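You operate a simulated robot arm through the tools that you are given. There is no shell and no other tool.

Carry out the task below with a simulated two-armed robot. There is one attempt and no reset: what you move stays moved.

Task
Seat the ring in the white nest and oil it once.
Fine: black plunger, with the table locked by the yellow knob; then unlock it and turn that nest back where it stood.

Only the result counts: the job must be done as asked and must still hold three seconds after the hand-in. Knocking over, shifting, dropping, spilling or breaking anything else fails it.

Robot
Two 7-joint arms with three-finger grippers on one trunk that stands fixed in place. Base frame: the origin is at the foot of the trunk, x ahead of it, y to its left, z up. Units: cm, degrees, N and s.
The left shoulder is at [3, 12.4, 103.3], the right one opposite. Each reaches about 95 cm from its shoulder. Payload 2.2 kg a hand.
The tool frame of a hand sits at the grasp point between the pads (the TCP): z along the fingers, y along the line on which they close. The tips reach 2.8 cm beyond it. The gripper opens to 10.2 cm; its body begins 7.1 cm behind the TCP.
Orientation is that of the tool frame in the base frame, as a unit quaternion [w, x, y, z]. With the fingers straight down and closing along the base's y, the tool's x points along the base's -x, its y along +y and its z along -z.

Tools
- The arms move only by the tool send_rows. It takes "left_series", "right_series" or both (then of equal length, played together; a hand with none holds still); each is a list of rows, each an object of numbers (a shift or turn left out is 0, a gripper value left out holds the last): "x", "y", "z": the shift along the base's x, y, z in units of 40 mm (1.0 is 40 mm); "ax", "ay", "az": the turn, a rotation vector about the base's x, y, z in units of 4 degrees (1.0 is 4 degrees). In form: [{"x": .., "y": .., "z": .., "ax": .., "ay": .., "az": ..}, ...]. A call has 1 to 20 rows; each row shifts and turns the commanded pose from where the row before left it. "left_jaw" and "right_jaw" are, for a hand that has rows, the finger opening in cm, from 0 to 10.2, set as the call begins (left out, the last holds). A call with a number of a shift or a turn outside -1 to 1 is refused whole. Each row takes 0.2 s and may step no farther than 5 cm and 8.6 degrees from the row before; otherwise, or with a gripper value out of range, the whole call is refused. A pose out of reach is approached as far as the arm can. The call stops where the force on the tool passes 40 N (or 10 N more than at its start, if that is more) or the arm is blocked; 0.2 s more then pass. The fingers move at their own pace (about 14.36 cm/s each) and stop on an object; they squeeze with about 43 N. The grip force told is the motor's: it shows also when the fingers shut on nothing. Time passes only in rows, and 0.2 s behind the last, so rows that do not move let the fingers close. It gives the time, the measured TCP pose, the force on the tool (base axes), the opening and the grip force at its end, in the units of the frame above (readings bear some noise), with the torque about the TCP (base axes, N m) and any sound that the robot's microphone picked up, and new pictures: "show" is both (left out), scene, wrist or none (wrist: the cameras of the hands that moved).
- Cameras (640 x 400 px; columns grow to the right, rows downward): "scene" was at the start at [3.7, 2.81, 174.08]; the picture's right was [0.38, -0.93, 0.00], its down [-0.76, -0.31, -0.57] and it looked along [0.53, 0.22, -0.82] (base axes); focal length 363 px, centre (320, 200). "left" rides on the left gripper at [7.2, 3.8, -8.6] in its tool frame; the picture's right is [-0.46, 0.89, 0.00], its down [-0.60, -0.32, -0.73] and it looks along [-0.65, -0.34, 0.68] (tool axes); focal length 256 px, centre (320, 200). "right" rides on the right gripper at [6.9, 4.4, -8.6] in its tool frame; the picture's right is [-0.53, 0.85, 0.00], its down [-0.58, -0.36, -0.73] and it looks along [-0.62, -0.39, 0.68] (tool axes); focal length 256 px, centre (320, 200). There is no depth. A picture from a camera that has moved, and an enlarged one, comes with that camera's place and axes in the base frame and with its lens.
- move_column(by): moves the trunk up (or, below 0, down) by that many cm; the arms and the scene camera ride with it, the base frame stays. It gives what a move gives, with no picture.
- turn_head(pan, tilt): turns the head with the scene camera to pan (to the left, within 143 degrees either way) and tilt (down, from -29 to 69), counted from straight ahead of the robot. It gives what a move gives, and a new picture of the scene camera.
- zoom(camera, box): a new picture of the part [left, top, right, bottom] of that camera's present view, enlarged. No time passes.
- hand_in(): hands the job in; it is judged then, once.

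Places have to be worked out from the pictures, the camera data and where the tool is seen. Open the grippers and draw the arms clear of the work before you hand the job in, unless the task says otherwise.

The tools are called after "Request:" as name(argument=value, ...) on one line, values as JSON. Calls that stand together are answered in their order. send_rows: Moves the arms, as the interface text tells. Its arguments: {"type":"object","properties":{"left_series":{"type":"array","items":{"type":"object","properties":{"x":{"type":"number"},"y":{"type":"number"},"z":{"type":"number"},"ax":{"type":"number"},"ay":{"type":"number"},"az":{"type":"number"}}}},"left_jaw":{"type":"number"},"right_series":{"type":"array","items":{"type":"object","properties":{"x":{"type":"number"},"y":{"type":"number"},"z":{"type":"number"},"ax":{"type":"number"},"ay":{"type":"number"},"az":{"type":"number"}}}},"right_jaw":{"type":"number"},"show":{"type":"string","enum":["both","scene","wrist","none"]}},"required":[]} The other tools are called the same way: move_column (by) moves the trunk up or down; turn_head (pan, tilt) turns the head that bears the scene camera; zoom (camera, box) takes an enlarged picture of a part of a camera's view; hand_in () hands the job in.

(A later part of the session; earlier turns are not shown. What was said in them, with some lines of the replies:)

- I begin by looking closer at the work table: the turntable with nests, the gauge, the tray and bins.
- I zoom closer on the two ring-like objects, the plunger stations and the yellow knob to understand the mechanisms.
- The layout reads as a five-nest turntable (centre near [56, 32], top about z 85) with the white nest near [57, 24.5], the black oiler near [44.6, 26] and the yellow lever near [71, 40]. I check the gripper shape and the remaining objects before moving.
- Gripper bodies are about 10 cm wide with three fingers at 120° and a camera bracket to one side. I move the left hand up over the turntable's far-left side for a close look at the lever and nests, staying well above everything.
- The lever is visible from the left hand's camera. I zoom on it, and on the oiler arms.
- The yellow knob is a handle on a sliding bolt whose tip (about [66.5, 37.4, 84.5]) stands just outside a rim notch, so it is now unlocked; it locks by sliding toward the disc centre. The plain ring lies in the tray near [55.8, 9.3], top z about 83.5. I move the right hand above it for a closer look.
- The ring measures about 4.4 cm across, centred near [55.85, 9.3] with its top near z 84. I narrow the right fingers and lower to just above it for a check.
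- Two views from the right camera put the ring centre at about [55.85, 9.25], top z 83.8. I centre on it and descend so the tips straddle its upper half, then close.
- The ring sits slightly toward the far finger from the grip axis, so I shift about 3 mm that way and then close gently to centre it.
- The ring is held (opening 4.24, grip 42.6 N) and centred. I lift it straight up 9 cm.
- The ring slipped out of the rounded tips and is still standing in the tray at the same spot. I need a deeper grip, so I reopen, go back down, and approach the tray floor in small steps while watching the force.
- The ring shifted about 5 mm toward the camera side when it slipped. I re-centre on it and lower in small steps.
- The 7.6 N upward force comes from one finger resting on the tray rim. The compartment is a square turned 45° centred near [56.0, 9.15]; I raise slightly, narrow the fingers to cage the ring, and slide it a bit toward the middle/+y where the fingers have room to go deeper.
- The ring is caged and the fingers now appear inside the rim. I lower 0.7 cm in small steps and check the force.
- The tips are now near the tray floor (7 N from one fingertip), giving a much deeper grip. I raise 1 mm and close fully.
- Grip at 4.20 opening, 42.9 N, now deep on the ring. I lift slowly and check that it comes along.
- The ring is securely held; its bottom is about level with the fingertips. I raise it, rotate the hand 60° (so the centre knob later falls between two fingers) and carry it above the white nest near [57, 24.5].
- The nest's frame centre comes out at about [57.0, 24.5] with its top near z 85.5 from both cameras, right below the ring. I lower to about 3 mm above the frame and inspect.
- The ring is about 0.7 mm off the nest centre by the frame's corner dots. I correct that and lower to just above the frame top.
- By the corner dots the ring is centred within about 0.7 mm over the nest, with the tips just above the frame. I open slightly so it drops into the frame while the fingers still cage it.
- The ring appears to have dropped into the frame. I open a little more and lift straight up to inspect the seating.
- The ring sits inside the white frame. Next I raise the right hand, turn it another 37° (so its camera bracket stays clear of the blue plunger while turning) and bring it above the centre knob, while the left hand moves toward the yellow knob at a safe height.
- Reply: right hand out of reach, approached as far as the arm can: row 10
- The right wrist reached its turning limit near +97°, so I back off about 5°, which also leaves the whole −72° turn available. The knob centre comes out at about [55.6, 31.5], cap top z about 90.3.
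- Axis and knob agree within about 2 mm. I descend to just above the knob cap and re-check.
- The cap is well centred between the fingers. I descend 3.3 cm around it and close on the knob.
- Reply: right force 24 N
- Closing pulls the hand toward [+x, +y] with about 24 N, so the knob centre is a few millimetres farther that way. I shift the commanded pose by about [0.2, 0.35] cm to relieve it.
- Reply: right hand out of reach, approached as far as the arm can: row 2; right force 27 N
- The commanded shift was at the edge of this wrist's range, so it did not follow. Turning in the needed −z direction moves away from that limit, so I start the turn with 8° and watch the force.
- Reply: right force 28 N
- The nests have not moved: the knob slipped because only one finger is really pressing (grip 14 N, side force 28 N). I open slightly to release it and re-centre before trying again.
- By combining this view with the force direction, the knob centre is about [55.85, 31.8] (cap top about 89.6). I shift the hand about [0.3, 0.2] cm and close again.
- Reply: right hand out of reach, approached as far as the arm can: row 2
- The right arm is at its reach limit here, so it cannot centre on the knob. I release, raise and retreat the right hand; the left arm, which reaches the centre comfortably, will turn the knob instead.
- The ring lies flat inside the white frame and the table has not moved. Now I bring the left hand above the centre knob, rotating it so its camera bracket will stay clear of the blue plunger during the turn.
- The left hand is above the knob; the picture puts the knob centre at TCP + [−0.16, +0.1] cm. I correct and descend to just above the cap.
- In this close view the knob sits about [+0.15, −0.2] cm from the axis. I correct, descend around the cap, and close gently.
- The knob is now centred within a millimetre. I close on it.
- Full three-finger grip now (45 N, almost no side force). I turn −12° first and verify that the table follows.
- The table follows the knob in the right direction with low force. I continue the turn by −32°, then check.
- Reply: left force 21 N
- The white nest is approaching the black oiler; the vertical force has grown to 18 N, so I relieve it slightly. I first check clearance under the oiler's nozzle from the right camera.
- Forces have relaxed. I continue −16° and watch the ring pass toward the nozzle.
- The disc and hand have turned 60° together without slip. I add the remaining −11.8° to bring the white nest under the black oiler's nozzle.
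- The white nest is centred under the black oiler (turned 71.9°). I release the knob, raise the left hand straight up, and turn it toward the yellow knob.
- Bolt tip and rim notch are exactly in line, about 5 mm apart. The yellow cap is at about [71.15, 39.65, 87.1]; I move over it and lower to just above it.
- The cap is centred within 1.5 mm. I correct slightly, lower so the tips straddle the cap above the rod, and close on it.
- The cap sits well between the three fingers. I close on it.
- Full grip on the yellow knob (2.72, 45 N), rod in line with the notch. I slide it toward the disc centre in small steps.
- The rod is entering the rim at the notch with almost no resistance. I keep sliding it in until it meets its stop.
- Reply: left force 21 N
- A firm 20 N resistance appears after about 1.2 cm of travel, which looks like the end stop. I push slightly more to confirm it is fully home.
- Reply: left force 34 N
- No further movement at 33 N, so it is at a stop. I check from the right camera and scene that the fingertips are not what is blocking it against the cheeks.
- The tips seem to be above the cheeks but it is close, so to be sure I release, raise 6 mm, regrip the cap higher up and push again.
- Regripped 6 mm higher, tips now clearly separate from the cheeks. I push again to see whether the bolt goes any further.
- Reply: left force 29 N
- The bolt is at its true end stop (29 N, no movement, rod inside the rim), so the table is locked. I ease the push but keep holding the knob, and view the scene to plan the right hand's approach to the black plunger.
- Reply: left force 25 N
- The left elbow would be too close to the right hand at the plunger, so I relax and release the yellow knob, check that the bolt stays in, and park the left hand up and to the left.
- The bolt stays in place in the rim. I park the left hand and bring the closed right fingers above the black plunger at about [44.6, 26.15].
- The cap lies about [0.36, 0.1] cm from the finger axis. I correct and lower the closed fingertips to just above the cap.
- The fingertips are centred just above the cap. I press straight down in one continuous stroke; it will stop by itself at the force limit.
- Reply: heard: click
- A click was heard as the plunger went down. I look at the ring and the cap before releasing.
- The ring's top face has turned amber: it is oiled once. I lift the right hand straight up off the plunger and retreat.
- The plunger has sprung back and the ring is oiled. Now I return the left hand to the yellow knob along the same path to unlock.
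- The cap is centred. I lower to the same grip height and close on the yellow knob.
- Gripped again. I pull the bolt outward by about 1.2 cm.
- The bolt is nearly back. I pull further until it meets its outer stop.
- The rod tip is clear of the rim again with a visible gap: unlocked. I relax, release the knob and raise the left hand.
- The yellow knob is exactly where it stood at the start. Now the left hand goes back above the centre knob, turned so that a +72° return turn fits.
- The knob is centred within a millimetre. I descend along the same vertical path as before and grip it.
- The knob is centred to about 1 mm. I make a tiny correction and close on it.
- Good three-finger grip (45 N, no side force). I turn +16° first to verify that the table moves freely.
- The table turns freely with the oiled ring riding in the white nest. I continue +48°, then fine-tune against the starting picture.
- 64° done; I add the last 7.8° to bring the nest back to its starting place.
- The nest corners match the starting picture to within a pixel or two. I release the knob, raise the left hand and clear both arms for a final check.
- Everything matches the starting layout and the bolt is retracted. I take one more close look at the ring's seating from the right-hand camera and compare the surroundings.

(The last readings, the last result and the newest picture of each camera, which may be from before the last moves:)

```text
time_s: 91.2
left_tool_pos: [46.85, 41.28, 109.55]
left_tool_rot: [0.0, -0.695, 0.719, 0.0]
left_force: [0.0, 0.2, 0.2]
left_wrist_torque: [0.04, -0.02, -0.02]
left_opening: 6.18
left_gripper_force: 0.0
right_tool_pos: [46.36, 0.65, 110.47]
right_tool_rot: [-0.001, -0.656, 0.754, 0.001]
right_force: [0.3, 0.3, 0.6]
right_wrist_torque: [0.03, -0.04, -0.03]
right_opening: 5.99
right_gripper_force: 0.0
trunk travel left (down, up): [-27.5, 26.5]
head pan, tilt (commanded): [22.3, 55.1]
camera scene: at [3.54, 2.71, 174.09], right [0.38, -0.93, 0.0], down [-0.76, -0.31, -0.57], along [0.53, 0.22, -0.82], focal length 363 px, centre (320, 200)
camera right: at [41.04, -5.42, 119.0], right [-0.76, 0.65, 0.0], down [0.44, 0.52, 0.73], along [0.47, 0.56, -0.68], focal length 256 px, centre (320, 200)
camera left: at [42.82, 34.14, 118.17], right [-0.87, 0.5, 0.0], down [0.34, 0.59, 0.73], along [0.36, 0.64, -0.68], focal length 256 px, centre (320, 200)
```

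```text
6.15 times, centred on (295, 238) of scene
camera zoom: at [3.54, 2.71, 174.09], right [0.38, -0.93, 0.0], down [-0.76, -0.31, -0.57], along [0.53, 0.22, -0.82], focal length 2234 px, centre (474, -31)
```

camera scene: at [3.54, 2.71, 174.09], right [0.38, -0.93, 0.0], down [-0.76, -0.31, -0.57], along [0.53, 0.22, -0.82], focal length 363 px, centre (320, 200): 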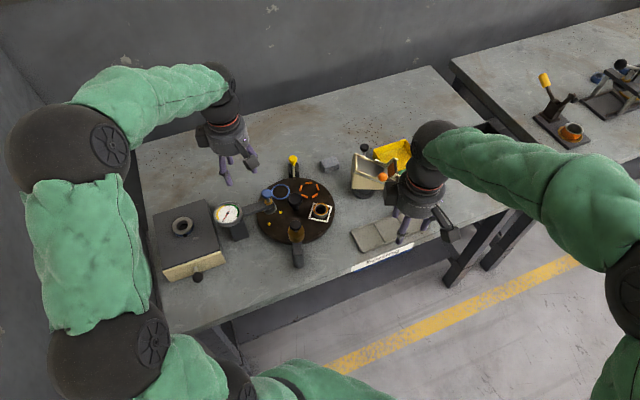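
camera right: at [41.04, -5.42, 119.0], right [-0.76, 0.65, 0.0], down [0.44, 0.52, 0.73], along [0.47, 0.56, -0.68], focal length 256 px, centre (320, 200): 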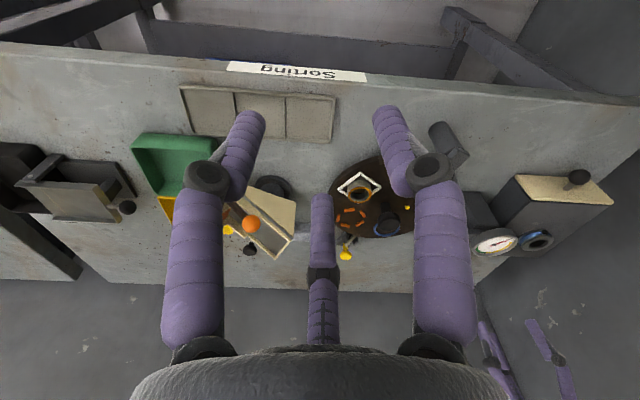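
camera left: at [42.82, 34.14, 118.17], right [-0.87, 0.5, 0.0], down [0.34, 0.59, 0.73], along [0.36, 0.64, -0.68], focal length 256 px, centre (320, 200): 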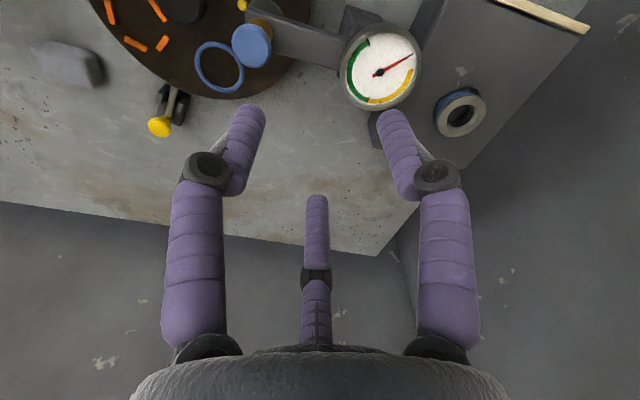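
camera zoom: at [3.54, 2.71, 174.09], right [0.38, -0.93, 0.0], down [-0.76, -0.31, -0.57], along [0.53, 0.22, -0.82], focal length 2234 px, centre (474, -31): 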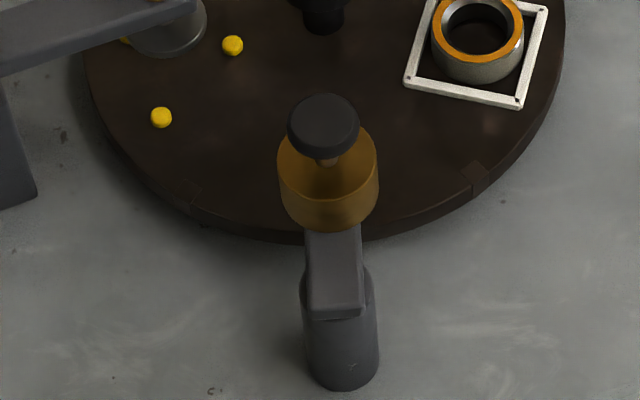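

The ring sits flat inside the white frame, amber with oil, and everything else is unchanged. I open both grippers fully and draw the arms further back and up.

Request:
send_rows(left_series=[{"x": -0.7, "z": 0.6}, {"x": -0.7, "z": 0.6}, {"x": -0.7, "z": 0.5}, {"x": -0.6, "z": 0.4}, {}], right_series=[{"x": -0.5, "y": -0.3, "z": 0.5}, {"x": -0.5, "y": -0.3, "z": 0.4}, {"x": -0.5, "y": -0.3, "z": 0.3}, {"x": -0.5, "y": -0.3}, {}], left_jaw=10.2, right_jaw=10.2, show="scene")

Request:
zoom(camera="scene", box=[220, 130, 380, 280])

```text
time_s: 92.4
left_tool_pos: [36.29, 41.38, 117.95]
left_tool_rot: [-0.001, -0.695, 0.719, 0.001]
left_force: [1.0, 0.2, -0.9]
left_wrist_torque: [-0.02, 0.0, 0.02]
left_opening: 10.2
left_gripper_force: 0.1
right_tool_pos: [38.61, -4.0, 115.14]
right_tool_rot: [-0.001, -0.657, 0.754, 0.0]
right_force: [-0.8, 0.0, 0.0]
right_wrist_torque: [-0.02, 0.06, 0.02]
right_opening: 10.19
right_gripper_force: 0.1
trunk travel left (down, up): [-27.5, 26.5]
head pan, tilt (commanded): [22.3, 55.1]
camera scene: at [3.85, 2.87, 174.07], right [0.38, -0.93, 0.0], down [-0.76, -0.31, -0.57], along [0.53, 0.22, -0.82], focal length 363 px, centre (320, 200)
```

scene: 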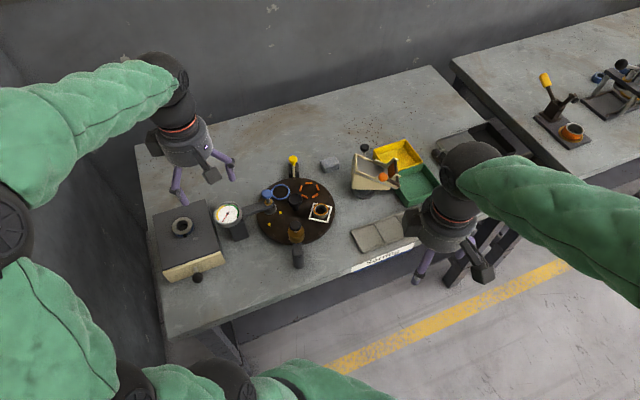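

```text
2.67 times, centred on (300, 205) of scene
camera zoom: at [3.85, 2.87, 174.07], right [0.38, -0.93, 0.0], down [-0.76, -0.31, -0.57], along [0.53, 0.22, -0.82], focal length 968 px, centre (373, 187)
```

zoom: 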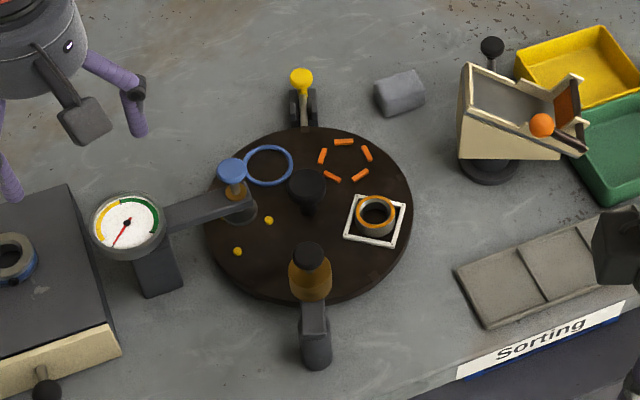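

The ring is seated in the white nest and oiled once. The bolt is unlocked, the nest is back where it stood, and both arms are clear with the grippers open. I hand the job in.

Request:
hand_in()

```text
The job is handed in.
```

I seated the ring in the white nest and oiled it once with the black plunger, and I've handed the job in. I don't have the judge's result.

- **Ring:** I took the plain ring from the sorting tray, because the blue-banded collar on the drawer box is too wide for the white nest. My first grip slipped, and the ring slid about 5 mm inside the tray before I got a firm hold. It now lies flat inside the white frame.
- **Oiling:** I turned the white nest under the black oiler and slid the yellow knob in to its stop to lock the table. I pressed the plunger once. There was one click, the top of the ring turned amber, and the plunger sprang back up.
- **Return:** I pulled the yellow knob back to where it was at the start and turned the nest back. It matches the first pictures to about half a degree.

In the last pictures nothing else looked moved or knocked over. Both arms are clear of the table with their grippers open.
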